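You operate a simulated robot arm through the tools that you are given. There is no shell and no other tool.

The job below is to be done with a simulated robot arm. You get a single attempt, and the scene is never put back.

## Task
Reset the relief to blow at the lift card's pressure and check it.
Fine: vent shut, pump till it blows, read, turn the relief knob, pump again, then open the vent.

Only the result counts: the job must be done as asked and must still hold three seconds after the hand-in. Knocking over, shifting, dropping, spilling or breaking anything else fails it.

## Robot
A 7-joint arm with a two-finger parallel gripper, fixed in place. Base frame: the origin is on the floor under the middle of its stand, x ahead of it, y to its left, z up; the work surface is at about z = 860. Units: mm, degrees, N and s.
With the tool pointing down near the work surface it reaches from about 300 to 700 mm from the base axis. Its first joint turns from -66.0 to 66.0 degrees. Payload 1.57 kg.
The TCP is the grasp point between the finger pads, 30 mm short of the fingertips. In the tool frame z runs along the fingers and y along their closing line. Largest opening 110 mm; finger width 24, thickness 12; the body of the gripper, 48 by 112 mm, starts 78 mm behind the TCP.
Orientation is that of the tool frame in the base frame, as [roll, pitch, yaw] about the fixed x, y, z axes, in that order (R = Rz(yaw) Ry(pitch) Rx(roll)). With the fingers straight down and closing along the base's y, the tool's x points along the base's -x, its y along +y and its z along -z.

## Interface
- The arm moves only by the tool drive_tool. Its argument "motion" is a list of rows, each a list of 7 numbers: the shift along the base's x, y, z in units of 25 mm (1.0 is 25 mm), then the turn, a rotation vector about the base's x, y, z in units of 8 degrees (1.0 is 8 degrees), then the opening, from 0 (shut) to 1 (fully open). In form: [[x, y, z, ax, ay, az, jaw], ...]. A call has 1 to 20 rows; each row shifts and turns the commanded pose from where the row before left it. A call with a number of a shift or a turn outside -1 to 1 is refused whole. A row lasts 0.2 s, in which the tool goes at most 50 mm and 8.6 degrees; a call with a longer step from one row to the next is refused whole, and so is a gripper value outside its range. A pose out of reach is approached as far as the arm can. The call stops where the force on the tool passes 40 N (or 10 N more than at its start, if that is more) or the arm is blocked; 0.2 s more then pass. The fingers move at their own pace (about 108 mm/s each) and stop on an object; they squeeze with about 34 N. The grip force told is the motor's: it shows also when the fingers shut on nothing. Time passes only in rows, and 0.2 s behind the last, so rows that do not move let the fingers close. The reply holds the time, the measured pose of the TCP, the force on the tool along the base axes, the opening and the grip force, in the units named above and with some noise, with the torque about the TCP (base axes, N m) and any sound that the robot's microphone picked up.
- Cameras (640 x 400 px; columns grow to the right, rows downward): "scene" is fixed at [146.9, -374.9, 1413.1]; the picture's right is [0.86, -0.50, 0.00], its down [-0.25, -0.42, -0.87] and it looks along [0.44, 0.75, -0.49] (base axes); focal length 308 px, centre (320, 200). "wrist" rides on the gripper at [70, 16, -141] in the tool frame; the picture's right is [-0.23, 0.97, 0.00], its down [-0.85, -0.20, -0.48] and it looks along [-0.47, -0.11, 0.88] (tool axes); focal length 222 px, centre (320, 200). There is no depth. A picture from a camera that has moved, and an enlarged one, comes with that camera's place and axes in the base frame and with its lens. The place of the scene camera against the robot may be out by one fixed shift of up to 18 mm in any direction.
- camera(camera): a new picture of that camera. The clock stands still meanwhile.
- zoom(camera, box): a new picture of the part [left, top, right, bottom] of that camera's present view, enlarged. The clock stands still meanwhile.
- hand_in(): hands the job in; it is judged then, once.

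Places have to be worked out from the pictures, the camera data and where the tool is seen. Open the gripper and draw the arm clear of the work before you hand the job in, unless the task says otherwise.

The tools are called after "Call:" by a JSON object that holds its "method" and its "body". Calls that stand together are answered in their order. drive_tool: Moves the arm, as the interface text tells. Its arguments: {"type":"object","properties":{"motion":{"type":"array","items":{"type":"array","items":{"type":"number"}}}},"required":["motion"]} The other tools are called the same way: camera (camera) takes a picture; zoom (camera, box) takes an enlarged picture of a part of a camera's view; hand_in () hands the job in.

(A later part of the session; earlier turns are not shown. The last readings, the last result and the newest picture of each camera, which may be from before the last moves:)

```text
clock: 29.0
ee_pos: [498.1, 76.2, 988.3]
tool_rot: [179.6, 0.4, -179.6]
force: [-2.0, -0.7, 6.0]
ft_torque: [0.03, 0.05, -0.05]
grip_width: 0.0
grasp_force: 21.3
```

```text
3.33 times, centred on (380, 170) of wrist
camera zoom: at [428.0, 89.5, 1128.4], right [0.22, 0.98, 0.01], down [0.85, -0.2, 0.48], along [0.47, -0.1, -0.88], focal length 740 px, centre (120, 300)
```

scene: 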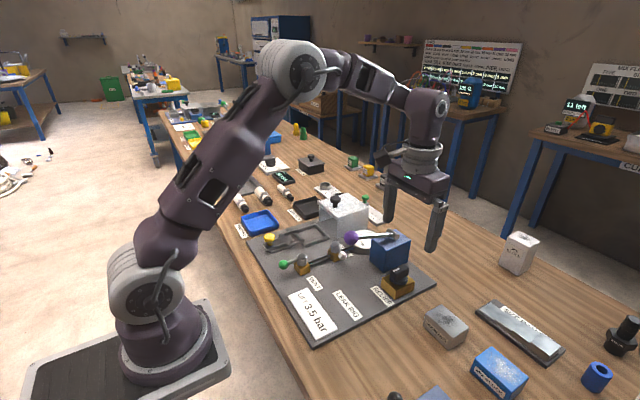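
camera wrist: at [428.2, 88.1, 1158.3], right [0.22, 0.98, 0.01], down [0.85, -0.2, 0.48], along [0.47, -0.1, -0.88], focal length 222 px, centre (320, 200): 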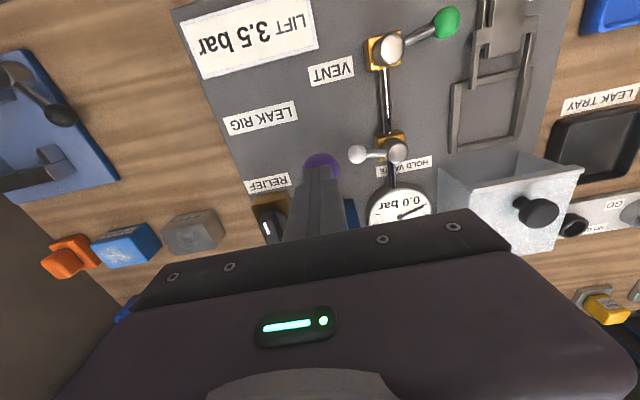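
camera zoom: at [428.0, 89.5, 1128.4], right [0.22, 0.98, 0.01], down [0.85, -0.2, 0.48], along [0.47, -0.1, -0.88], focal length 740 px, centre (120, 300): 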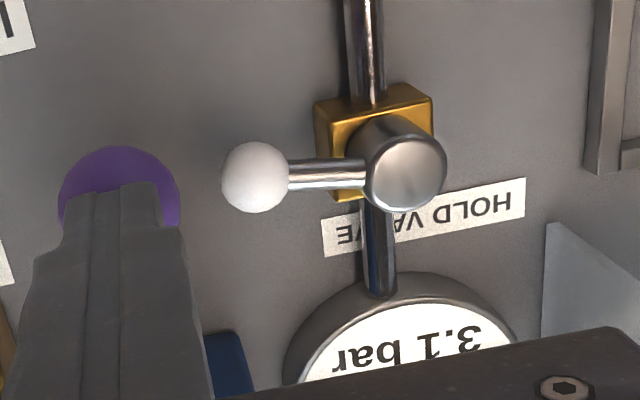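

Throughout the slow stroke it stays at 3.1 bar. I let it up and do one quicker, slightly deeper stroke to confirm it is capped there and to listen for a hiss.

Call:
{"method": "drive_tool", "body": {"motion": [[0, 0, 0.8, 0, 0, 0, 0], [0, 0, 0.8, 0, 0, 0, 0], [0, 0, 0.9, 0, 0, 0, 0], [0, 0, -0.9, 0, 0, 0, 0], [0, 0, -0.9, 0, 0, 0, 0], [0, 0, -0.8, 0, 0, 0, 0], [0, 0, -0.2, 0, 0, 0, 0]]}}

Call:
{"method": "zoom", "body": {"camera": "wrist", "box": [300, 110, 460, 230]}}

Call:
{"method": "camera", "body": {"camera": "scene"}}

```text
clock: 30.6
ee_pos: [498.3, 74.8, 986.6]
tool_rot: [179.5, 0.5, -179.8]
force: [-10.6, -2.0, 26.4]
ft_torque: [-0.05, 0.23, -0.02]
grip_width: 0.0
grasp_force: 22.0
stopped in row 7: the force on the tool passed its limit at 52 N (the readings are from after the stop); the commanded pose is now the measured one
```

```text
3.33 times, centred on (380, 170) of wrist
camera zoom: at [427.7, 89.3, 1125.0], right [0.22, 0.98, 0.01], down [0.85, -0.2, 0.49], along [0.48, -0.1, -0.87], focal length 740 px, centre (120, 300)
```

zoom: 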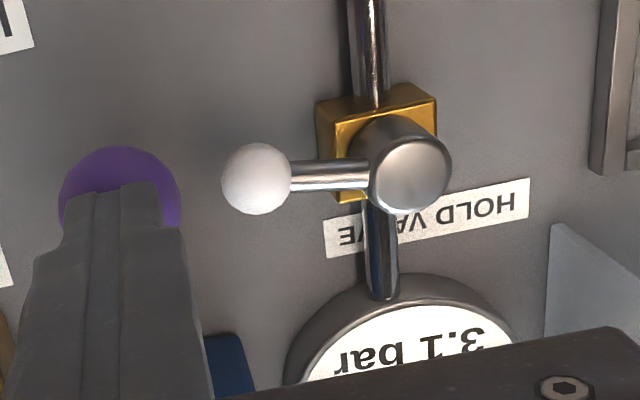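

```text
taken
```

scene: 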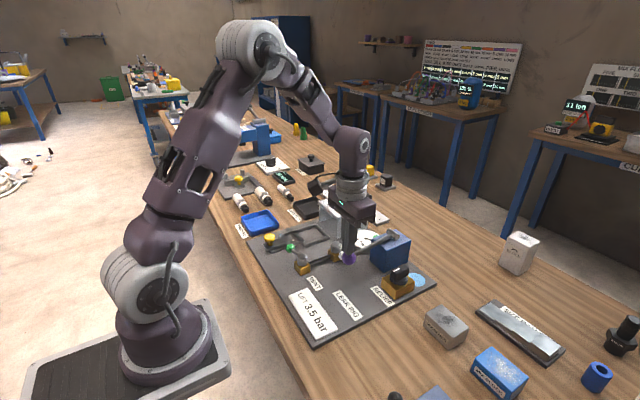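

The scene picture now shows a pale puff beside the relief valve: it is blowing, so the present setting is 3.1 bar and must go up to 3.5. I lift off the pump and move above the relief knob at (586,-12) with the jaw part open.

Call:
{"method": "drive_tool", "body": {"motion": [[0, 0, 0.8, 0, 0, 0, 0], [0, 0, 0.9, 0, 0, 0, 0], [0, 0, 0.9, 0, 0, 0, 0], [0.7, -0.7, 0.3, 0, 0, 0, 0.2], [0.7, -0.7, 0, 0, 0, 0, 0.4], [0.7, -0.7, 0, 0, 0, 0, 0.45], [0.7, -0.7, 0, 0, 0, 0, 0.45], [0.72, -0.68, 0, 0, 0, 0, 0.45], [0, 0, -0.8, 0, 0, 0, 0.45], [0, 0, -0.8, 0, 0, 0, 0.45]]}}

Call:
{"method": "camera", "body": {"camera": "wrist"}}

Call:
{"method": "zoom", "body": {"camera": "scene", "box": [320, 200, 440, 300]}}

```text
clock: 32.8
ee_pos: [585.4, -11.3, 1015.2]
tool_rot: [179.5, 0.5, -179.5]
force: [0.0, 0.2, 0.5]
ft_torque: [0.03, -0.04, -0.01]
grip_width: 49.2
grasp_force: 0.1
```

```text
taken
camera wrist: at [516.6, 2.9, 1155.7], right [0.22, 0.98, 0.01], down [0.85, -0.2, 0.48], along [0.47, -0.1, -0.87], focal length 222 px, centre (320, 200)
```

wrist: 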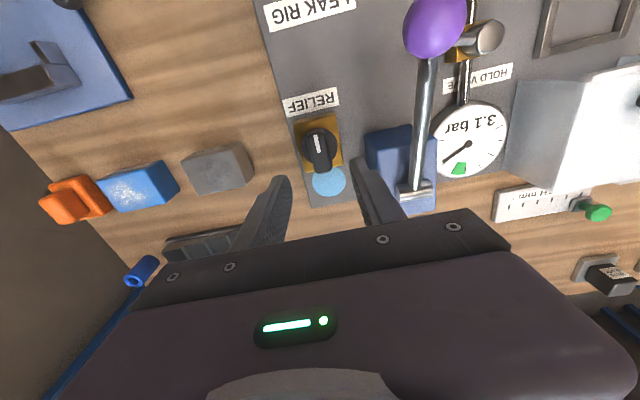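

```text
4.00 times, centred on (380, 250) of scene
camera zoom: at [146.9, -374.9, 1413.1], right [0.86, -0.5, 0.0], down [-0.25, -0.42, -0.87], along [0.44, 0.75, -0.49], focal length 1234 px, centre (80, 0)
```

zoom: 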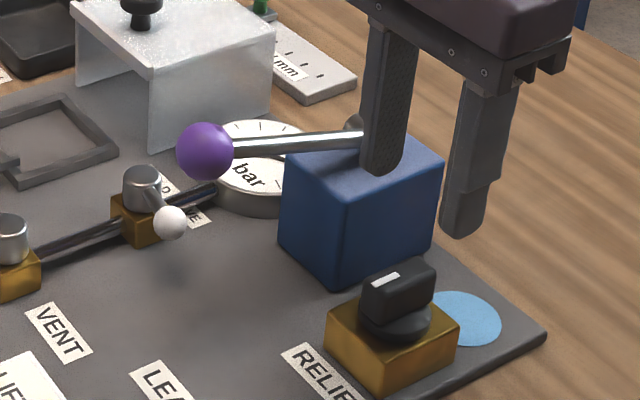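

A blue puddle marks that the relief blew, and the gauge holds 3.1. I zoom on the knob to place it precisely before gripping.

Call:
{"method": "zoom", "body": {"camera": "wrist", "box": [270, 90, 380, 210]}}

```text
3.33 times, centred on (325, 150) of wrist
camera zoom: at [516.6, 2.9, 1155.7], right [0.22, 0.98, 0.01], down [0.85, -0.2, 0.48], along [0.47, -0.1, -0.87], focal length 740 px, centre (303, 367)
```

zoom: 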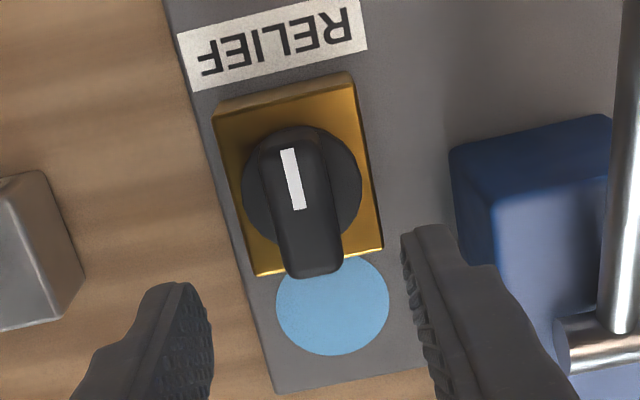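

The knob axis works out at ≈ (585,-11), bar about 18 mm wide, exactly under the TCP. I go down so the fingertips stay just above the disc (TCP z≈938), then close on the bar.

Call:
{"method": "drive_tool", "body": {"motion": [[0, 0, -1, 0, 0, 0, 0.45], [0, 0, -1, 0, 0, 0, 0.45], [0, 0, -0.6, 0, 0, 0, 0.45], [0, 0, -0.4, 0, 0, 0, 0.45], [0, 0, -0.1, 0, 0, 0, 0.45]]}}

Call:
{"method": "zoom", "body": {"camera": "scene", "box": [350, 220, 440, 310]}}

Call:
{"method": "zoom", "body": {"camera": "wrist", "box": [240, 110, 400, 230]}}

```text
clock: 34.0
ee_pos: [586.7, -11.6, 938.1]
tool_rot: [179.5, 0.5, -179.7]
force: [0.0, -0.9, 0.4]
ft_torque: [-0.02, 0.0, 0.0]
grip_width: 49.7
grasp_force: 0.1
```

```text
4.44 times, centred on (395, 265) of scene
camera zoom: at [146.9, -374.9, 1413.1], right [0.86, -0.5, 0.0], down [-0.25, -0.42, -0.87], along [0.44, 0.75, -0.49], focal length 1371 px, centre (-13, -89)
```

zoom: 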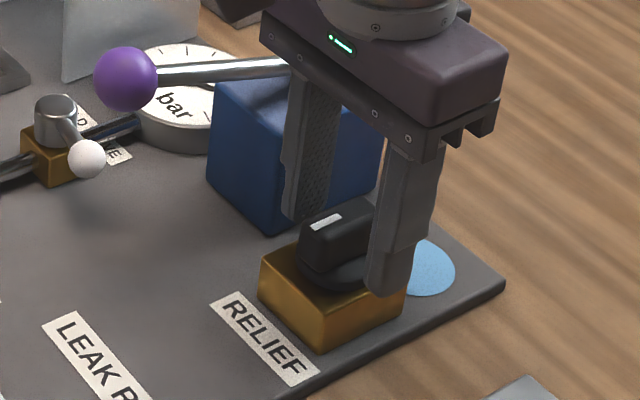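

```text
3.33 times, centred on (320, 170) of wrist
camera zoom: at [516.2, 2.4, 1078.5], right [0.22, 0.98, 0.01], down [0.85, -0.2, 0.48], along [0.47, -0.1, -0.87], focal length 740 px, centre (320, 300)
```

zoom: 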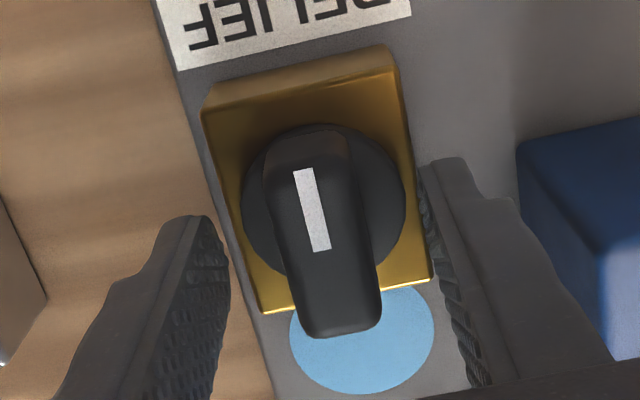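

The fingers straddle the bar squarely. I close on it.

Call:
{"method": "drive_tool", "body": {"motion": [[0, 0, 0, 0, 0, 0, 0.1], [0, 0, 0, 0, 0, 0, 0], [0, 0, 0, 0, 0, 0, 0]]}}

Call:
{"method": "zoom", "body": {"camera": "wrist", "box": [240, 110, 400, 230]}}

```text
clock: 34.8
ee_pos: [585.6, -10.3, 937.6]
tool_rot: [179.3, 0.5, -179.6]
force: [-0.8, 11.5, -2.5]
ft_torque: [0.64, -0.41, -0.04]
grip_width: 39.8
grasp_force: 45.0
```

```text
3.33 times, centred on (320, 170) of wrist
camera zoom: at [516.2, 3.4, 1078.4], right [0.22, 0.98, 0.01], down [0.85, -0.2, 0.48], along [0.47, -0.1, -0.88], focal length 740 px, centre (320, 300)
```

zoom: 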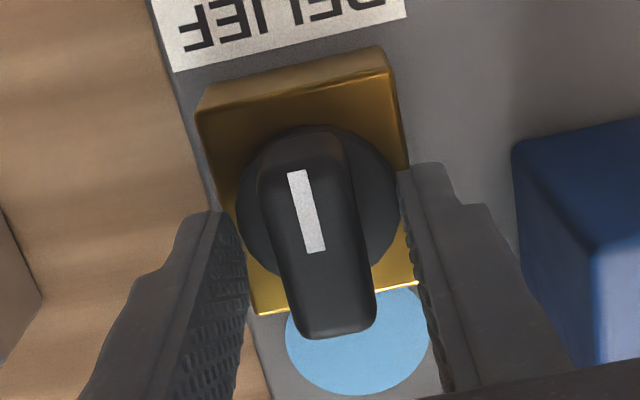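

At 39.8 mm the fingers have closed on the wide disc rather than the bar. I open, rise 10 mm, and close again on the bar.

Call:
{"method": "drive_tool", "body": {"motion": [[0, 0, 0, 0, 0, 0, 0.45], [0, 0, 0, 0, 0, 0, 0.45], [0, -0.04, 0.4, 0, 0, 0, 0.45], [0, 0, 0, 0, 0, 0, 0.1], [0, 0, 0, 0, 0, 0, 0], [0, 0, 0, 0, 0, 0, 0]]}}

Call:
{"method": "zoom", "body": {"camera": "wrist", "box": [240, 110, 400, 230]}}

```text
clock: 36.2
ee_pos: [586.6, -11.1, 947.6]
tool_rot: [179.4, 0.5, -179.6]
force: [-1.9, 21.1, -2.1]
ft_torque: [0.0, 0.25, 0.0]
grip_width: 19.8
grasp_force: 33.6
```

```text
3.33 times, centred on (320, 170) of wrist
camera zoom: at [515.9, 3.2, 1088.3], right [0.22, 0.98, 0.01], down [0.85, -0.2, 0.48], along [0.47, -0.1, -0.88], focal length 740 px, centre (320, 300)
```

zoom: 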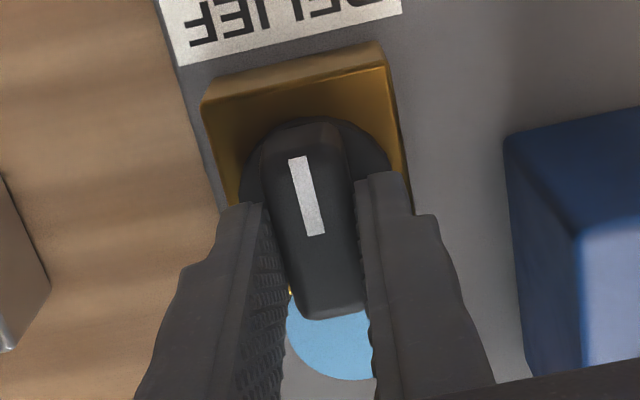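

The grip is now 19.8 mm on the bar. I ease y by +1.5 mm to relieve the side force, then turn clockwise (seen from above) 24° and watch the torque.

Call:
{"method": "drive_tool", "body": {"motion": [[0, 0.06, 0, 0, 0, 0, 0], [0, 0, 0, 0, 0, -1, 0], [0, 0, 0, 0, 0, -1, 0], [0, 0, 0, 0, 0, -1, 0]]}}

Call:
{"method": "camera", "body": {"camera": "wrist"}}

Call:
{"method": "zoom", "body": {"camera": "scene", "box": [320, 200, 440, 300]}}

```text
clock: 37.2
ee_pos: [585.5, -10.9, 948.2]
tool_rot: [179.6, 0.4, 156.2]
force: [-8.8, 17.2, -7.6]
ft_torque: [-0.02, 0.36, -0.01]
grip_width: 19.9
grasp_force: 33.4
```

```text
taken
camera wrist: at [528.2, 31.1, 1088.4], right [0.6, 0.8, 0.01], down [0.7, -0.53, 0.48], along [0.39, -0.28, -0.88], focal length 222 px, centre (320, 200)
```

wrist: 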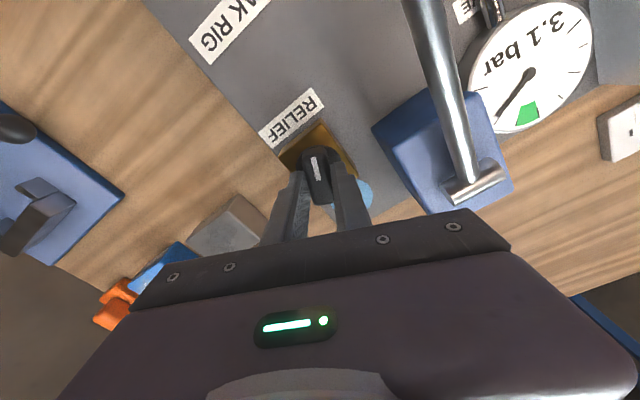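

```text
4.00 times, centred on (380, 250) of scene
camera zoom: at [146.8, -374.4, 1413.2], right [0.86, -0.5, 0.0], down [-0.25, -0.42, -0.87], along [0.44, 0.75, -0.49], focal length 1234 px, centre (80, 0)
```

zoom: 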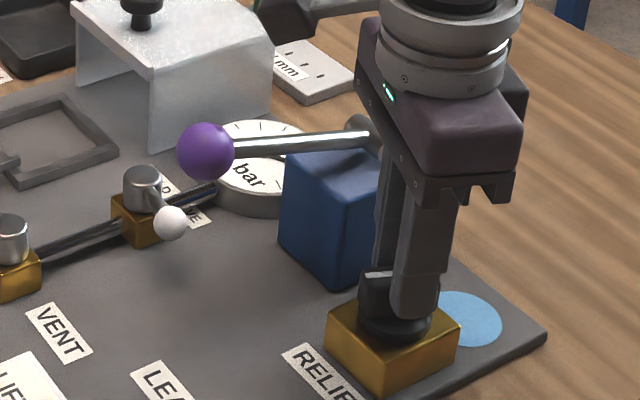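

The knob turned 24° with the hand and the gauge still shows 3.1 (no drop, so it likely went up). I release, rise, return to yaw 180 and go back over the pump ball.

Call:
{"method": "drive_tool", "body": {"motion": [[0, 0, 0, 0, 0, 0, 0.45], [0, 0, 0, 0, 0, 0, 0.45], [0, 0, 1, 0, 0, 0, 0.45], [0, 0, 1, 0, 0, 1, 0.45], [0, 0, 1, 0, 0, 1, 0.45], [0, 0, 1, 0, 0, 1, 0.45], [-0.7, 0.687, 0.15, 0, 0, 0, 0.3], [-0.7, 0.687, 0, 0, 0, 0, 0.1], [-0.7, 0.687, 0, 0, 0, 0, 0], [-0.7, 0.687, 0, 0, 0, 0, 0], [-0.7, 0.687, 0, 0, 0, 0, 0], [0, 0, 0, 0, 0, 0, 0]]}}

Call:
{"method": "camera", "body": {"camera": "wrist"}}

Call:
{"method": "zoom", "body": {"camera": "scene", "box": [320, 200, 440, 300]}}

```text
clock: 39.8
ee_pos: [500.6, 75.0, 1053.0]
tool_rot: [179.4, 0.5, -179.6]
force: [-0.2, -0.6, -0.1]
ft_torque: [-0.01, 0.02, 0.02]
grip_width: 0.2
grasp_force: 21.1
```

```text
taken
camera wrist: at [429.8, 88.7, 1192.9], right [0.22, 0.98, 0.01], down [0.85, -0.2, 0.48], along [0.47, -0.1, -0.87], focal length 222 px, centre (320, 200)
```

wrist: 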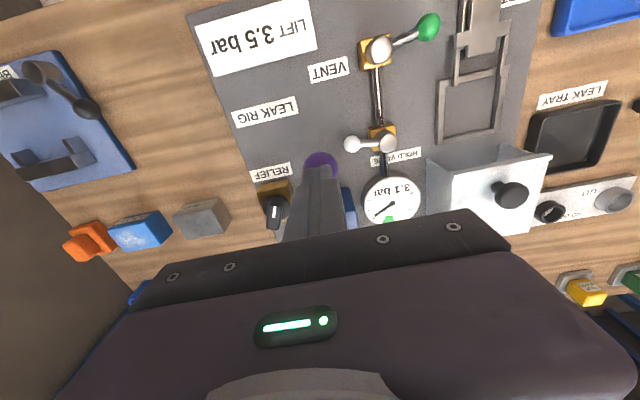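

```text
4.00 times, centred on (380, 250) of scene
camera zoom: at [146.9, -374.9, 1413.1], right [0.86, -0.5, 0.0], down [-0.25, -0.42, -0.87], along [0.44, 0.75, -0.49], focal length 1234 px, centre (80, 0)
```

zoom: 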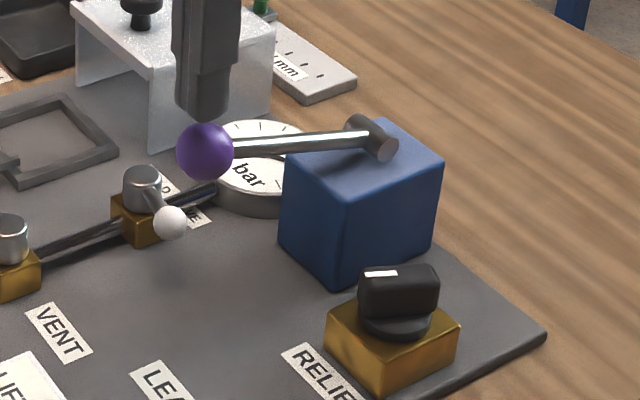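

The knob's mark has visibly rotated and the puddle is gone, with the gauge at 3.1. I give one stroke and read at the bottom.

Call:
{"method": "drive_tool", "body": {"motion": [[-0.1, 0, -0.8, 0, 0, 0, 0], [0, 0, -0.8, 0, 0, 0, 0], [0, 0, -0.95, 0, 0, 0, 0]]}}

Call:
{"method": "zoom", "body": {"camera": "wrist", "box": [300, 110, 460, 230]}}

Call:
{"method": "zoom", "body": {"camera": "scene", "box": [320, 200, 440, 300]}}

```text
clock: 40.6
ee_pos: [496.7, 75.7, 989.6]
tool_rot: [179.5, 0.5, -179.7]
force: [-1.4, 0.8, 5.2]
ft_torque: [0.01, 0.03, -0.01]
grip_width: 0.3
grasp_force: 21.3
```

```text
3.33 times, centred on (380, 170) of wrist
camera zoom: at [426.3, 88.8, 1128.6], right [0.22, 0.98, 0.01], down [0.85, -0.2, 0.49], along [0.48, -0.1, -0.87], focal length 740 px, centre (120, 300)
```

zoom: 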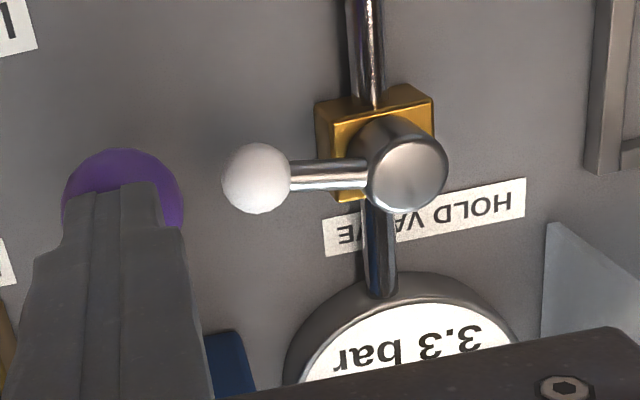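

```text
4.00 times, centred on (380, 250) of scene
camera zoom: at [146.8, -374.9, 1413.1], right [0.86, -0.5, 0.0], down [-0.25, -0.42, -0.87], along [0.44, 0.75, -0.49], focal length 1234 px, centre (80, 0)
```

zoom: 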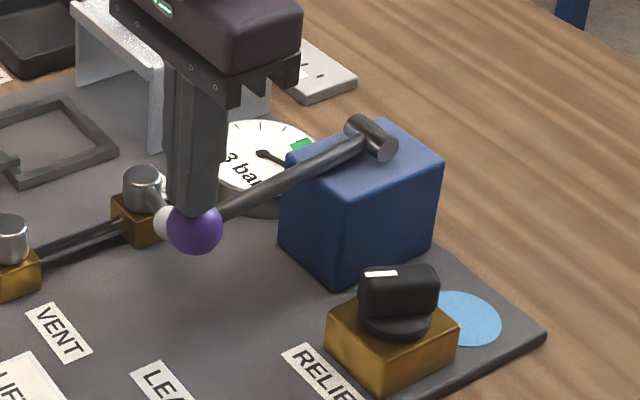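

It blew at 3.3 bar (the puddle is back), so 24° clockwise gave about +0.2 bar. I need roughly another 24°, so I go back to the knob with the hand at yaw 156 to match the bar.

Call:
{"method": "drive_tool", "body": {"motion": [[0, 0, 0.8, 0, 0, 0, 0], [0, 0, 0.9, 0, 0, 0, 0], [0, 0, 0.9, 0, 0, 0, 0], [0.71, -0.69, 0, 0, 0, -1, 0.2], [0.71, -0.69, 0, 0, 0, -1, 0.4], [0.71, -0.69, 0, 0, 0, -1, 0.45], [0.71, -0.69, 0, 0, 0, 0, 0.45], [0.71, -0.69, 0, 0, 0, 0, 0.45], [0, 0, -1, 0, 0, 0, 0.45], [0, 0, -1, 0, 0, 0, 0.45]]}}

Call:
{"method": "camera", "body": {"camera": "wrist"}}

Call:
{"method": "zoom", "body": {"camera": "wrist", "box": [240, 110, 400, 230]}}

```text
clock: 42.8
ee_pos: [585.6, -11.1, 1003.0]
tool_rot: [179.5, 0.5, 156.2]
force: [0.1, 0.3, -1.1]
ft_torque: [0.0, 0.03, 0.02]
grip_width: 49.4
grasp_force: 0.1
```

```text
taken
camera wrist: at [527.8, 30.1, 1142.9], right [0.6, 0.8, 0.01], down [0.7, -0.53, 0.48], along [0.39, -0.28, -0.87], focal length 222 px, centre (320, 200)
```

wrist: 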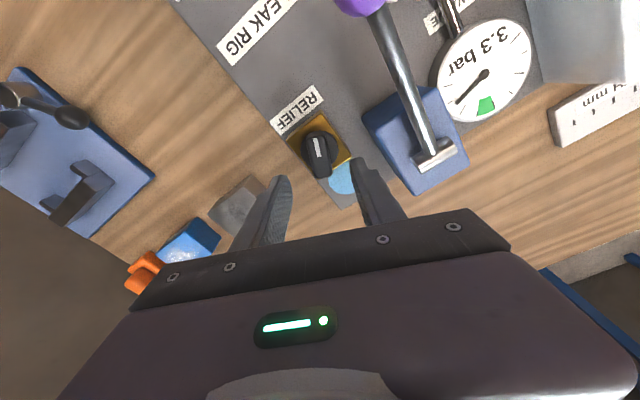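

```text
3.33 times, centred on (320, 170) of wrist
camera zoom: at [527.8, 30.1, 1142.9], right [0.6, 0.8, 0.01], down [0.7, -0.53, 0.48], along [0.39, -0.28, -0.87], focal length 740 px, centre (320, 300)
```

zoom: 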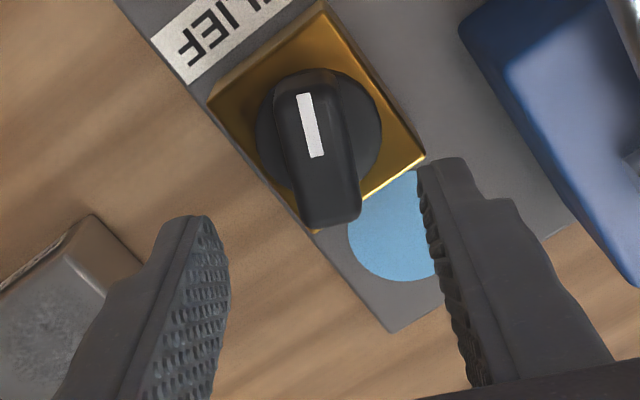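

The bar lines up with the fingers as before. I descend to z≈948, close, and turn another 24° clockwise.

Call:
{"method": "drive_tool", "body": {"motion": [[0, 0, -1, 0, 0, 0, 0.45], [0, 0.02, -0.9, 0, 0, 0, 0.45], [0, 0, -0.28, 0, 0, 0, 0.45], [0, 0, 0, 0, 0, 0, 0.1], [0, 0, 0, 0, 0, 0, 0], [0, 0, 0, 0, 0, 0, 0]]}}

Call:
{"method": "drive_tool", "body": {"motion": [[0, 0, 0, 0, 0, -1, 0], [0, 0, 0, 0, 0, -1, 0], [0, 0, 0, 0, 0, -1, 0]]}}

Call:
{"method": "camera", "body": {"camera": "wrist"}}

```text
clock: 44.2
ee_pos: [585.9, -9.1, 948.0]
tool_rot: [179.5, 0.5, 156.3]
force: [-0.7, 4.0, -5.6]
ft_torque: [-0.67, -0.4, -0.02]
grip_width: 19.9
grasp_force: 33.8
```

```text
clock: 45.0
ee_pos: [584.8, -10.7, 948.2]
tool_rot: [179.5, 0.4, 132.2]
force: [-2.1, 3.0, -14.6]
ft_torque: [-0.66, 0.0, 0.01]
grip_width: 19.9
grasp_force: 33.5
```

```text
taken
camera wrist: at [549.7, 51.4, 1088.5], right [0.87, 0.49, 0.01], down [0.42, -0.77, 0.48], along [0.24, -0.42, -0.88], focal length 222 px, centre (320, 200)
```

wrist: 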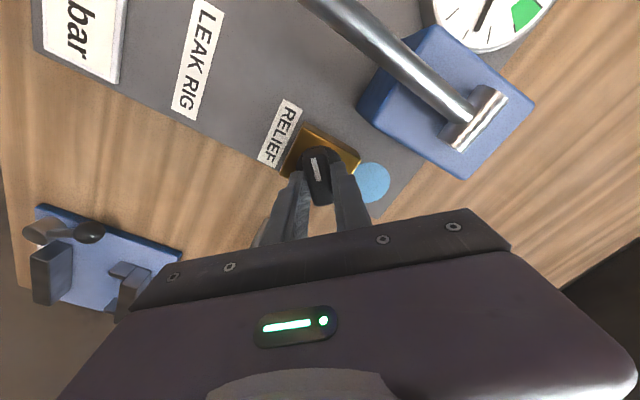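

The knob followed to yaw 132, 48° in total. I release, rise, turn the hand back and go to the pump to test again.

Call:
{"method": "drive_tool", "body": {"motion": [[0, 0, 0, 0, 0, 0, 0.45], [0, 0, 0, 0, 0, 0, 0.45], [0, 0, 1, 0, 0, 0, 0.45], [0, 0, 1, 0, 0, 1, 0.45], [0, 0, 1, 0, 0, 1, 0.45], [0, 0, 1, 0, 0, 1, 0.45], [-0.69, 0.687, 0.2, 0, 0, 1, 0.3], [-0.69, 0.687, 0, 0, 0, 1, 0.1], [-0.69, 0.687, 0, 0, 0, 1, 0], [-0.69, 0.687, 0, 0, 0, 0, 0], [-0.69, 0.687, 0, 0, 0, 0, 0], [0, 0, 0, 0, 0, 0, 0]]}}

Call:
{"method": "camera", "body": {"camera": "wrist"}}

Call:
{"method": "zoom", "body": {"camera": "scene", "box": [320, 200, 440, 300]}}

```text
clock: 47.6
ee_pos: [500.2, 75.6, 1054.1]
tool_rot: [179.5, 0.5, -179.6]
force: [0.6, 0.4, -0.3]
ft_torque: [0.0, 0.0, 0.01]
grip_width: 0.0
grasp_force: 21.1
```

```text
taken
camera wrist: at [429.1, 89.4, 1194.1], right [0.22, 0.98, 0.01], down [0.85, -0.2, 0.48], along [0.47, -0.1, -0.87], focal length 222 px, centre (320, 200)
```

wrist: 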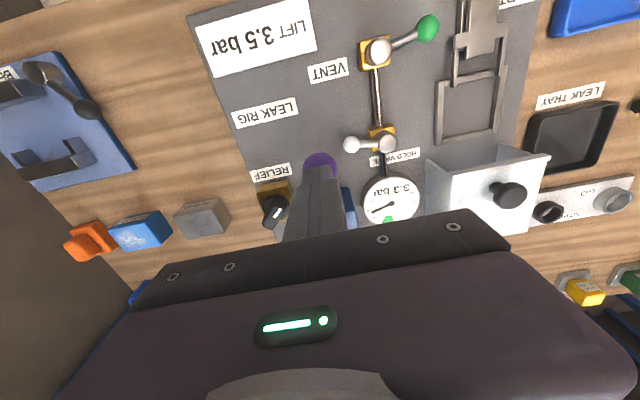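

```text
4.00 times, centred on (380, 250) of scene
camera zoom: at [146.9, -374.9, 1413.1], right [0.86, -0.5, 0.0], down [-0.25, -0.42, -0.87], along [0.44, 0.75, -0.49], focal length 1234 px, centre (80, 0)
```

zoom: 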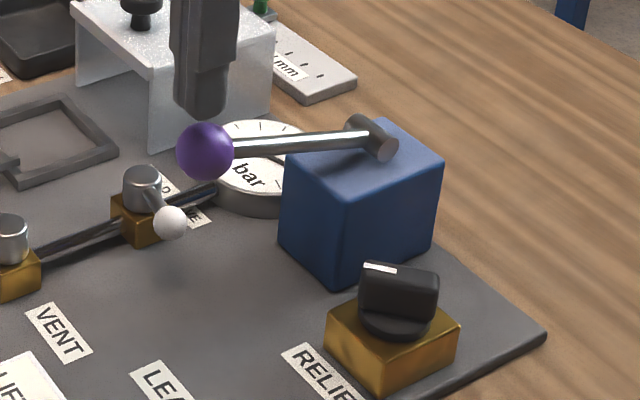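

The gauge holds 3.3 and the puddle has faded. I stroke once and read at the bottom.

Call:
{"method": "drive_tool", "body": {"motion": [[-0.1, 0, -0.8, 0, 0, 0, 0], [0, 0, -0.85, 0, 0, 0, 0], [0, 0, -0.95, 0, 0, 0, 0]]}}

Call:
{"method": "zoom", "body": {"camera": "wrist", "box": [300, 110, 460, 230]}}

Call:
{"method": "zoom", "body": {"camera": "scene", "box": [320, 200, 440, 300]}}

```text
clock: 48.4
ee_pos: [497.1, 76.9, 989.5]
tool_rot: [179.5, 0.6, -179.7]
force: [-2.1, 0.4, 6.6]
ft_torque: [0.01, 0.07, 0.03]
grip_width: 0.0
grasp_force: 21.7
```

```text
3.33 times, centred on (380, 170) of wrist
camera zoom: at [426.5, 89.0, 1128.7], right [0.22, 0.98, 0.01], down [0.85, -0.2, 0.49], along [0.48, -0.1, -0.87], focal length 740 px, centre (120, 300)
```

zoom: 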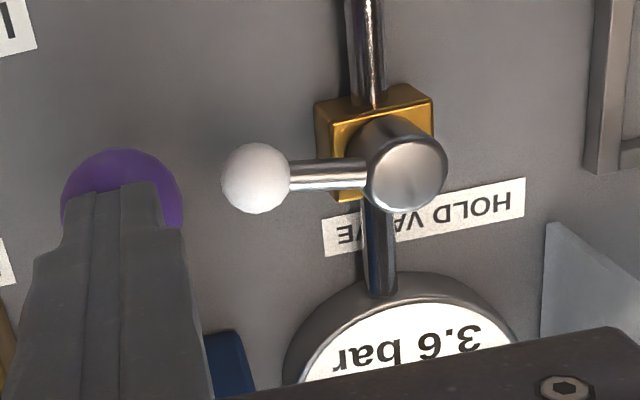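

```text
4.00 times, centred on (380, 250) of scene
camera zoom: at [146.8, -374.9, 1413.1], right [0.86, -0.5, 0.0], down [-0.25, -0.42, -0.87], along [0.44, 0.75, -0.49], focal length 1234 px, centre (80, 0)
```

zoom: 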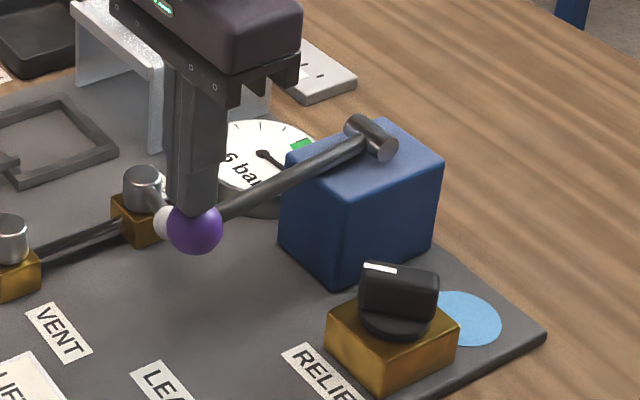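

It blew at 3.6 bar, so the rate is near 0.01 bar per degree and I overshot slightly. I lift off and zoom on the needle to estimate the setting more finely than the digits allow.

Call:
{"method": "drive_tool", "body": {"motion": [[0, 0, 0.85, 0, 0, 0, 0], [0, 0, 0.9, 0, 0, 0, 0], [0, 0, 0.9, 0, 0, 0, 0]]}}

Call:
{"method": "zoom", "body": {"camera": "wrist", "box": [355, 165, 425, 225]}}

```text
clock: 49.2
ee_pos: [496.4, 74.6, 1054.0]
tool_rot: [179.5, 0.3, -179.6]
force: [0.1, 1.3, 0.1]
ft_torque: [-0.02, 0.01, 0.02]
grip_width: 0.2
grasp_force: 21.4
```

```text
6.67 times, centred on (390, 195) of wrist
camera zoom: at [426.7, 88.5, 1194.6], right [0.22, 0.98, 0.01], down [0.85, -0.2, 0.48], along [0.47, -0.1, -0.88], focal length 1481 px, centre (-147, 233)
```

zoom: 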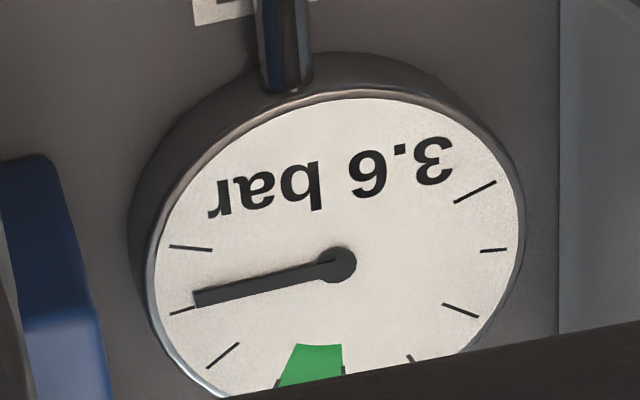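

The needle sits about one-eighth of a division past the 3.5 tick, so the setting is ≈ 3.56 bar and needs about 6° back. I return to the knob with the hand turned 48° to match the bar.

Call:
{"method": "drive_tool", "body": {"motion": [[0.71, -0.687, 0, 0, 0, -1, 0.2], [0.71, -0.687, 0, 0, 0, -1, 0.4], [0.71, -0.687, 0, 0, 0, -1, 0.45], [0.71, -0.687, 0, 0, 0, -1, 0.45], [0.71, -0.687, 0, 0, 0, -1, 0.45], [0, 0, -0.8, 0, 0, -1, 0.45], [0, 0, -1, 0, 0, 0, 0.45], [0, 0, 0, 0, 0, 0, 0.45]]}}

Call:
{"method": "zoom", "body": {"camera": "wrist", "box": [240, 110, 400, 230]}}

```text
clock: 51.0
ee_pos: [587.1, -10.4, 1010.0]
tool_rot: [179.5, 0.4, 132.2]
force: [-0.5, 0.4, -0.4]
ft_torque: [0.02, -0.04, 0.02]
grip_width: 49.6
grasp_force: 0.0
```

```text
3.33 times, centred on (320, 170) of wrist
camera zoom: at [550.9, 51.3, 1150.1], right [0.87, 0.49, 0.01], down [0.42, -0.77, 0.48], along [0.24, -0.42, -0.87], focal length 740 px, centre (320, 300)
```

zoom: 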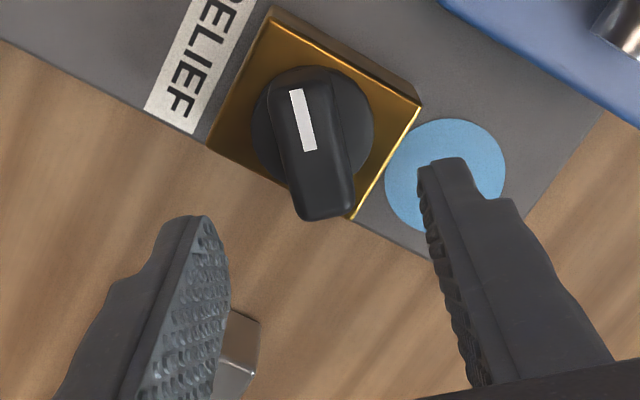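

The bar lines up. I descend to z≈948, close on it, and read the pose before turning.

Call:
{"method": "drive_tool", "body": {"motion": [[-0.03, 0, -1, 0, 0, 0, 0.45], [0, 0, -1, 0, 0, 0, 0.45], [0, 0, -0.46, 0, 0, 0, 0.45], [0, 0, 0, 0, 0, 0, 0.1], [0, 0, 0, 0, 0, 0, 0], [0, 0, 0, 0, 0, 0, 0]]}}

```text
clock: 52.4
ee_pos: [585.5, -10.4, 949.6]
tool_rot: [179.6, 0.5, 132.3]
force: [-1.3, -2.5, -0.7]
ft_torque: [-0.71, 0.17, -0.01]
grip_width: 19.9
grasp_force: 33.6
```

The bar is gripped at 19.9 mm with small forces, at yaw 132.3. I turn 6° counter-clockwise.

Call:
{"method": "drive_tool", "body": {"motion": [[0, 0, 0, 0, 0, 0.4, 0], [0, 0, 0, 0, 0, 0.35, 0], [0, 0, 0, 0, 0, 0, 0]]}}

Call:
{"method": "camera", "body": {"camera": "wrist"}}

```text
clock: 53.2
ee_pos: [586.0, -10.5, 949.0]
tool_rot: [179.5, 0.5, 138.3]
force: [-0.1, -5.3, -1.5]
ft_torque: [-0.24, 0.61, 0.04]
grip_width: 19.8
grasp_force: 32.8
```

```text
taken
camera wrist: at [543.2, 46.9, 1088.7], right [0.82, 0.58, 0.01], down [0.5, -0.72, 0.48], along [0.29, -0.39, -0.87], focal length 222 px, centre (320, 200)
```

wrist: 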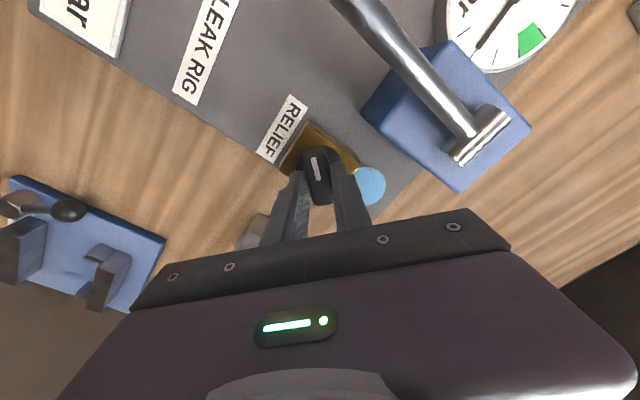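

The knob is now at yaw 138.3. I release, rise, and return to the pump for the check.

Call:
{"method": "drive_tool", "body": {"motion": [[0, 0, 0, 0, 0, 0, 0.45], [0, 0, 0, 0, 0, 0, 0.45], [0, 0, 1, 0, 0, 0, 0.45], [0, 0, 1, 0, 0, 1, 0.45], [0, 0, 1, 0, 0, 1, 0.45], [0, 0, 1, 0, 0, 1, 0.45], [-0.69, 0.687, 0.2, 0, 0, 1, 0.3], [-0.69, 0.687, 0, 0, 0, 1, 0.1], [-0.69, 0.687, 0, 0, 0, 0.25, 0], [-0.69, 0.687, 0, 0, 0, 0, 0], [-0.69, 0.687, 0, 0, 0, 0, 0], [0, 0, 0, 0, 0, 0, 0]]}}

Call:
{"method": "camera", "body": {"camera": "wrist"}}

Call:
{"method": "zoom", "body": {"camera": "wrist", "box": [355, 165, 425, 225]}}

Call:
{"method": "zoom", "body": {"camera": "scene", "box": [320, 200, 440, 300]}}

```text
clock: 55.8
ee_pos: [498.7, 75.3, 1053.4]
tool_rot: [179.6, 0.5, -179.7]
force: [-0.1, 0.6, 0.1]
ft_torque: [-0.02, -0.02, 0.02]
grip_width: 0.1
grasp_force: 21.0
```

```text
taken
camera wrist: at [428.9, 89.2, 1193.8], right [0.22, 0.98, 0.01], down [0.85, -0.2, 0.48], along [0.47, -0.1, -0.87], focal length 222 px, centre (320, 200)
```

wrist: 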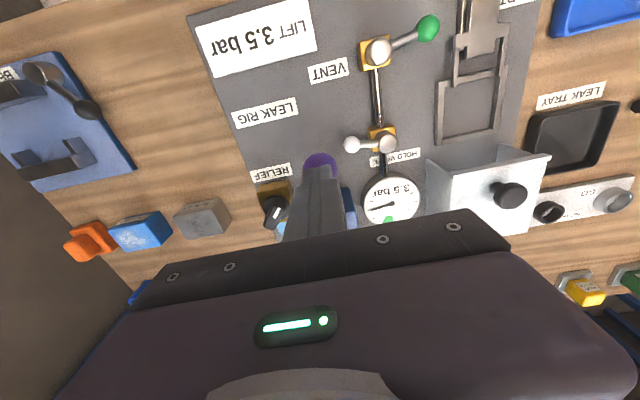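

```text
6.67 times, centred on (390, 195) of wrist
camera zoom: at [428.9, 89.2, 1193.8], right [0.22, 0.98, 0.01], down [0.85, -0.2, 0.48], along [0.47, -0.1, -0.87], focal length 1481 px, centre (-147, 233)
```

zoom: 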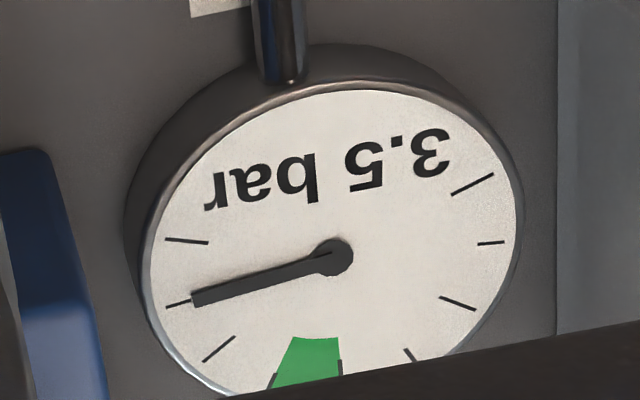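

```text
4.00 times, centred on (380, 250) of scene
camera zoom: at [146.9, -374.9, 1413.1], right [0.86, -0.5, 0.0], down [-0.25, -0.42, -0.87], along [0.44, 0.75, -0.49], focal length 1234 px, centre (80, 0)
```

zoom: 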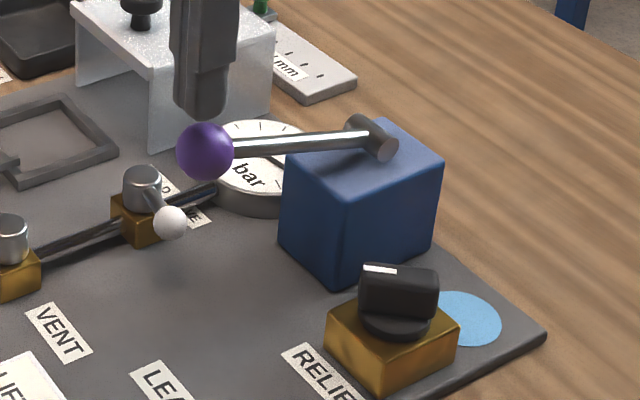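

The relief bled down by itself: the gauge reads 3.5 and the needle lies right on the 3.5 tick. I pump again to check that it blows there.

Call:
{"method": "drive_tool", "body": {"motion": [[-0.02, 0, -0.8, 0, 0, 0, 0], [0, 0, -0.83, 0, 0, 0, 0], [0, 0, -0.93, 0, 0, 0, 0]]}}

Call:
{"method": "zoom", "body": {"camera": "wrist", "box": [300, 110, 460, 230]}}

Call:
{"method": "drive_tool", "body": {"motion": [[0, 0, 0.83, 0, 0, 0, 0], [0, 0, 0.83, 0, 0, 0, 0], [0, 0, 0.9, 0, 0, 0, 0], [0, 0, -0.83, 0, 0, 0, 0], [0, 0, -0.83, 0, 0, 0, 0], [0, 0, -0.9, 0, 0, 0, 0]]}}

Call:
{"method": "zoom", "body": {"camera": "wrist", "box": [300, 110, 460, 230]}}

Call:
{"method": "drive_tool", "body": {"motion": [[0, 0, 0.83, 0, 0, 0, 0], [0, 0, 0.83, 0, 0, 0, 0], [0, 0, 0.9, 0, 0, 0, 0]]}}

Call:
{"method": "zoom", "body": {"camera": "wrist", "box": [355, 165, 425, 225]}}

Call:
{"method": "zoom", "body": {"camera": "scene", "box": [320, 200, 440, 300]}}

```text
clock: 56.6
ee_pos: [498.6, 76.3, 988.5]
tool_rot: [179.5, 0.7, -179.6]
force: [-1.5, -1.5, 6.7]
ft_torque: [-0.03, 0.02, 0.03]
grip_width: 0.0
grasp_force: 21.4
```

```text
3.33 times, centred on (380, 170) of wrist
camera zoom: at [428.9, 89.3, 1129.7], right [0.22, 0.98, 0.01], down [0.85, -0.2, 0.49], along [0.48, -0.1, -0.87], focal length 740 px, centre (120, 300)
```

zoom: 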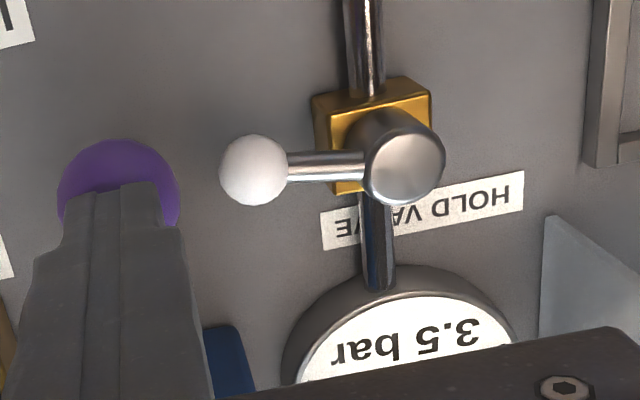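

```text
clock: 58.0
ee_pos: [498.1, 75.7, 989.3]
tool_rot: [179.5, 0.5, -179.7]
force: [-1.1, -0.5, 6.7]
ft_torque: [-0.03, 0.04, 0.01]
grip_width: 0.0
grasp_force: 20.8
```

```text
3.33 times, centred on (380, 170) of wrist
camera zoom: at [428.0, 89.4, 1129.5], right [0.22, 0.98, 0.01], down [0.85, -0.2, 0.48], along [0.47, -0.1, -0.87], focal length 740 px, centre (120, 300)
```

zoom: 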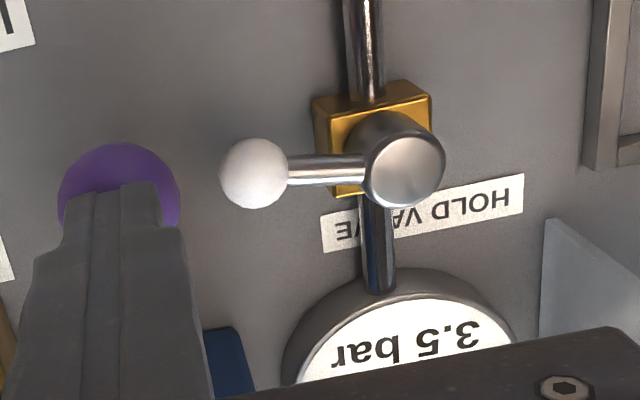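

```text
clock: 58.8
ee_pos: [497.2, 75.9, 1054.2]
tool_rot: [179.5, 0.4, -179.6]
force: [-0.1, 0.3, 0.2]
ft_torque: [0.01, -0.05, -0.01]
grip_width: 0.3
grasp_force: 21.9
```

```text
6.67 times, centred on (390, 195) of wrist
camera zoom: at [427.7, 89.5, 1194.1], right [0.22, 0.98, 0.01], down [0.85, -0.2, 0.48], along [0.47, -0.1, -0.88], focal length 1481 px, centre (-147, 233)
```

zoom: 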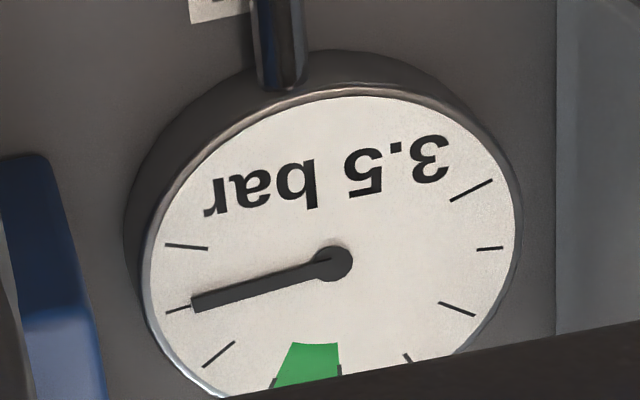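

```text
4.00 times, centred on (380, 250) of scene
camera zoom: at [146.9, -374.9, 1413.1], right [0.86, -0.5, 0.0], down [-0.25, -0.42, -0.87], along [0.44, 0.75, -0.49], focal length 1234 px, centre (80, 0)
```

zoom: 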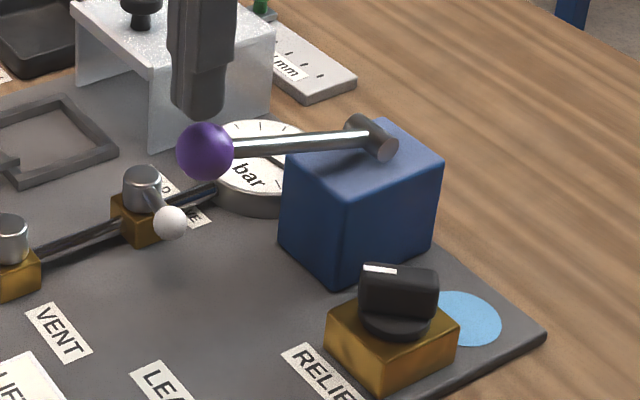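

It stays capped at 3.5 bar over two more strokes with the puddle showing, so the check is good. Now I go to open the vent: back over the green ball at about (411,210) with the hand turned to yaw 92.

Call:
{"method": "drive_tool", "body": {"motion": [[0, 0, 0.8, 0, 0, 0, 0], [-0.315, 0.487, 0, 0, 0, -1, 0], [-0.315, 0.487, 0, 0, 0, -1, 0], [-0.315, 0.487, 0, 0, 0, -1, 0.2], [-0.315, 0.487, 0, 0, 0, -1, 0.4], [-0.315, 0.487, 0, 0, 0, -1, 0.5], [-0.315, 0.487, 0, 0, 0, -1, 0.5], [-0.315, 0.487, 0, 0, 0, -1, 0.5], [-0.315, 0.487, 0, 0, 0, -1, 0.5], [-0.315, 0.487, 0, 0, 0, -1, 0.5], [-0.315, 0.487, -0.6, 0, 0, -1, 0.5], [-0.315, 0.487, -1, 0, 0, -1, 0.5], [0, 0, -0.8, 0, 0, 0, 0.5]]}}

Call:
{"method": "camera", "body": {"camera": "wrist"}}

Call:
{"method": "zoom", "body": {"camera": "scene", "box": [240, 200, 440, 340]}}

```text
clock: 61.6
ee_pos: [411.6, 209.3, 1014.6]
tool_rot: [179.5, 0.5, 92.2]
force: [0.3, -0.6, 0.0]
ft_torque: [-0.01, -0.03, 0.01]
grip_width: 54.9
grasp_force: 0.1
```

```text
taken
camera wrist: at [424.5, 280.3, 1153.8], right [0.98, -0.19, 0.01], down [-0.17, -0.86, 0.48], along [-0.08, -0.48, -0.87], focal length 222 px, centre (320, 200)
```

wrist: 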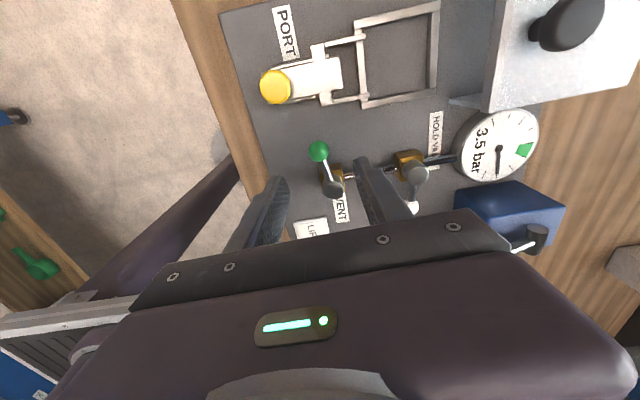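

```text
2.86 times, centred on (340, 270) of scene
camera zoom: at [146.9, -374.9, 1413.1], right [0.86, -0.5, 0.0], down [-0.25, -0.42, -0.87], along [0.44, 0.75, -0.49], focal length 881 px, centre (263, 0)
```

zoom: 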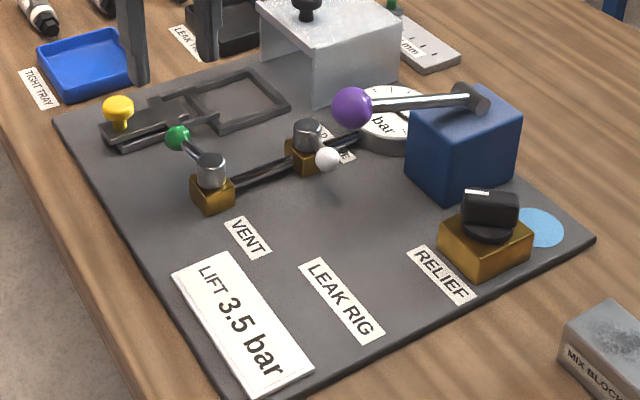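

The green ball lies right under the TCP at (412,210) and the gauge still holds 3.5. I descend, close on the ball, then swing it back.

Call:
{"method": "drive_tool", "body": {"motion": [[0, 0, -1, 0, 0, 0, 0.5], [0, 0, -1, 0, 0, 0, 0.5], [0, 0, -1, 0, 0, 0, 0.5], [0, 0, -0.7, 0, 0, 0, 0.5], [0, 0, -0.36, 0, 0, 0, 0.5], [0, 0, 0, 0, 0, 0, 0.1], [0, 0, 0, 0, 0, 0, 0], [0, 0, 0, 0, 0, 0, 0]]}}

```text
clock: 63.4
ee_pos: [411.8, 209.5, 912.5]
tool_rot: [179.6, 0.6, 92.2]
force: [-6.9, -0.5, -7.0]
ft_torque: [0.14, 0.02, -0.02]
grip_width: 23.4
grasp_force: 35.8
```

The ball is gripped at 23.4 mm. I swing it back along the arc in reverse, five steps first.

Call:
{"method": "drive_tool", "body": {"motion": [[-0.272, -0.068, 0, 0, 0, 1, 0], [-0.26, -0.104, 0, 0, 0, 1, 0], [-0.24, -0.14, 0, 0, 0, 1, 0], [-0.22, -0.172, 0, 0, 0, 1, 0], [-0.192, -0.2, 0, 0, 0, 1, 0]]}}

```text
clock: 64.6
ee_pos: [383.0, 192.3, 911.5]
tool_rot: [179.5, 0.5, 132.6]
force: [-6.2, 8.0, -19.8]
ft_torque: [-0.01, -0.05, 0.13]
grip_width: 23.8
grasp_force: 36.1
```

The lever follows, about halfway back. I finish the arc to the -x position, easing z slightly to relieve the downward pull.

Call:
{"method": "drive_tool", "body": {"motion": [[-0.164, -0.224, -0.04, 0, 0, 1, 0], [-0.132, -0.248, 0, 0, 0, 1, 0], [-0.096, -0.262, 0, 0, 0, 1, 0], [-0.06, -0.272, 0, 0, 0, 1, 0], [-0.02, -0.276, 0, 0, 0, 1, 0]]}}

Call:
{"method": "zoom", "body": {"camera": "scene", "box": [240, 200, 440, 340]}}

```text
clock: 65.8
ee_pos: [371.6, 159.4, 911.6]
tool_rot: [179.5, 0.5, 172.4]
force: [-5.1, 1.6, 7.6]
ft_torque: [0.03, 0.08, -0.27]
grip_width: 23.5
grasp_force: 36.3
```

```text
2.86 times, centred on (340, 270) of scene
camera zoom: at [146.7, -374.9, 1413.1], right [0.86, -0.5, 0.0], down [-0.25, -0.42, -0.87], along [0.44, 0.75, -0.49], focal length 881 px, centre (263, 0)
```

zoom: 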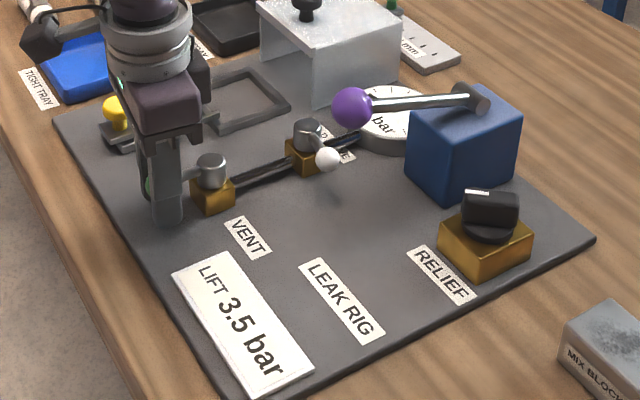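

The lever is back at its starting place, (371.6,159.4). I nudge 2 mm further to seat it on the stop, then release and rise.

Call:
{"method": "drive_tool", "body": {"motion": [[0, -0.08, 0, 0, 0, 0.4, 0]]}}

Call:
{"method": "drive_tool", "body": {"motion": [[0, 0.04, 0, 0, 0, 0, 0], [0, 0, 0, 0, 0, 0, 0.5], [0, 0, 0, 0, 0, 0, 0.5], [0, 0, 0.6, 0, 0, 0, 0.5], [0, 0, 1, 0, 0, 0, 0.5], [0, 0, 1, 0, 0, 0, 0.5], [0, 0, 1, 0, 0, 0, 0.5], [0, 0, 1, 0, 0, 0, 0.5], [0, 0, 1, 0, 0, 0.6, 0.5], [-0.5, 0, 1, 0, 0, 0, 0.5], [-0.5, 0, 1, 0, 0, 0, 0.5], [-0.5, 0, 1, 0, 0, 0, 0.5]]}}

Call:
{"method": "camera", "body": {"camera": "wrist"}}

Call:
{"method": "zoom", "body": {"camera": "scene", "box": [240, 200, 440, 340]}}

```text
clock: 66.2
ee_pos: [371.7, 159.6, 912.3]
tool_rot: [179.4, 0.6, 175.7]
force: [3.3, 12.2, -11.1]
ft_torque: [-0.02, -0.14, -0.22]
grip_width: 23.1
grasp_force: 35.5
```

```text
clock: 68.8
ee_pos: [331.7, 159.8, 1127.5]
tool_rot: [179.6, 0.6, -179.7]
force: [-1.1, 0.1, -0.7]
ft_torque: [0.0, 0.01, -0.02]
grip_width: 55.1
grasp_force: 0.1
```

```text
taken
camera wrist: at [262.1, 173.7, 1267.1], right [0.22, 0.98, 0.01], down [0.85, -0.2, 0.48], along [0.47, -0.1, -0.87], focal length 222 px, centre (320, 200)
```

wrist: 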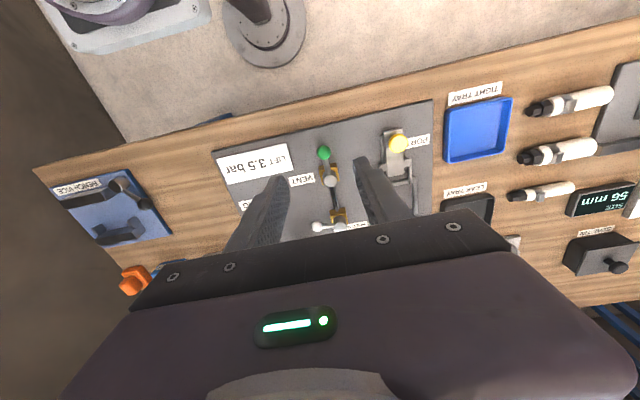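

```text
2.86 times, centred on (340, 270) of scene
camera zoom: at [146.9, -374.9, 1413.1], right [0.86, -0.5, 0.0], down [-0.25, -0.42, -0.87], along [0.44, 0.75, -0.49], focal length 881 px, centre (263, 0)
```

zoom: 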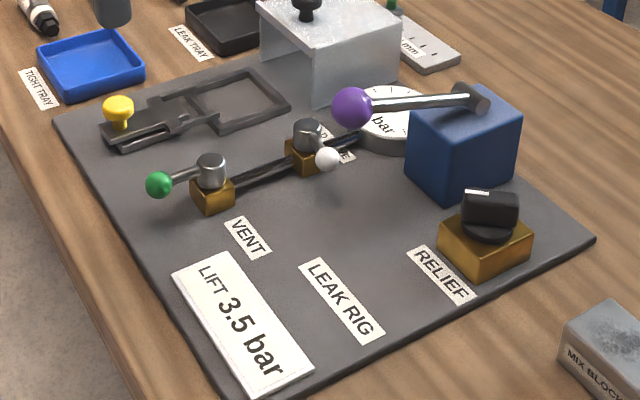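

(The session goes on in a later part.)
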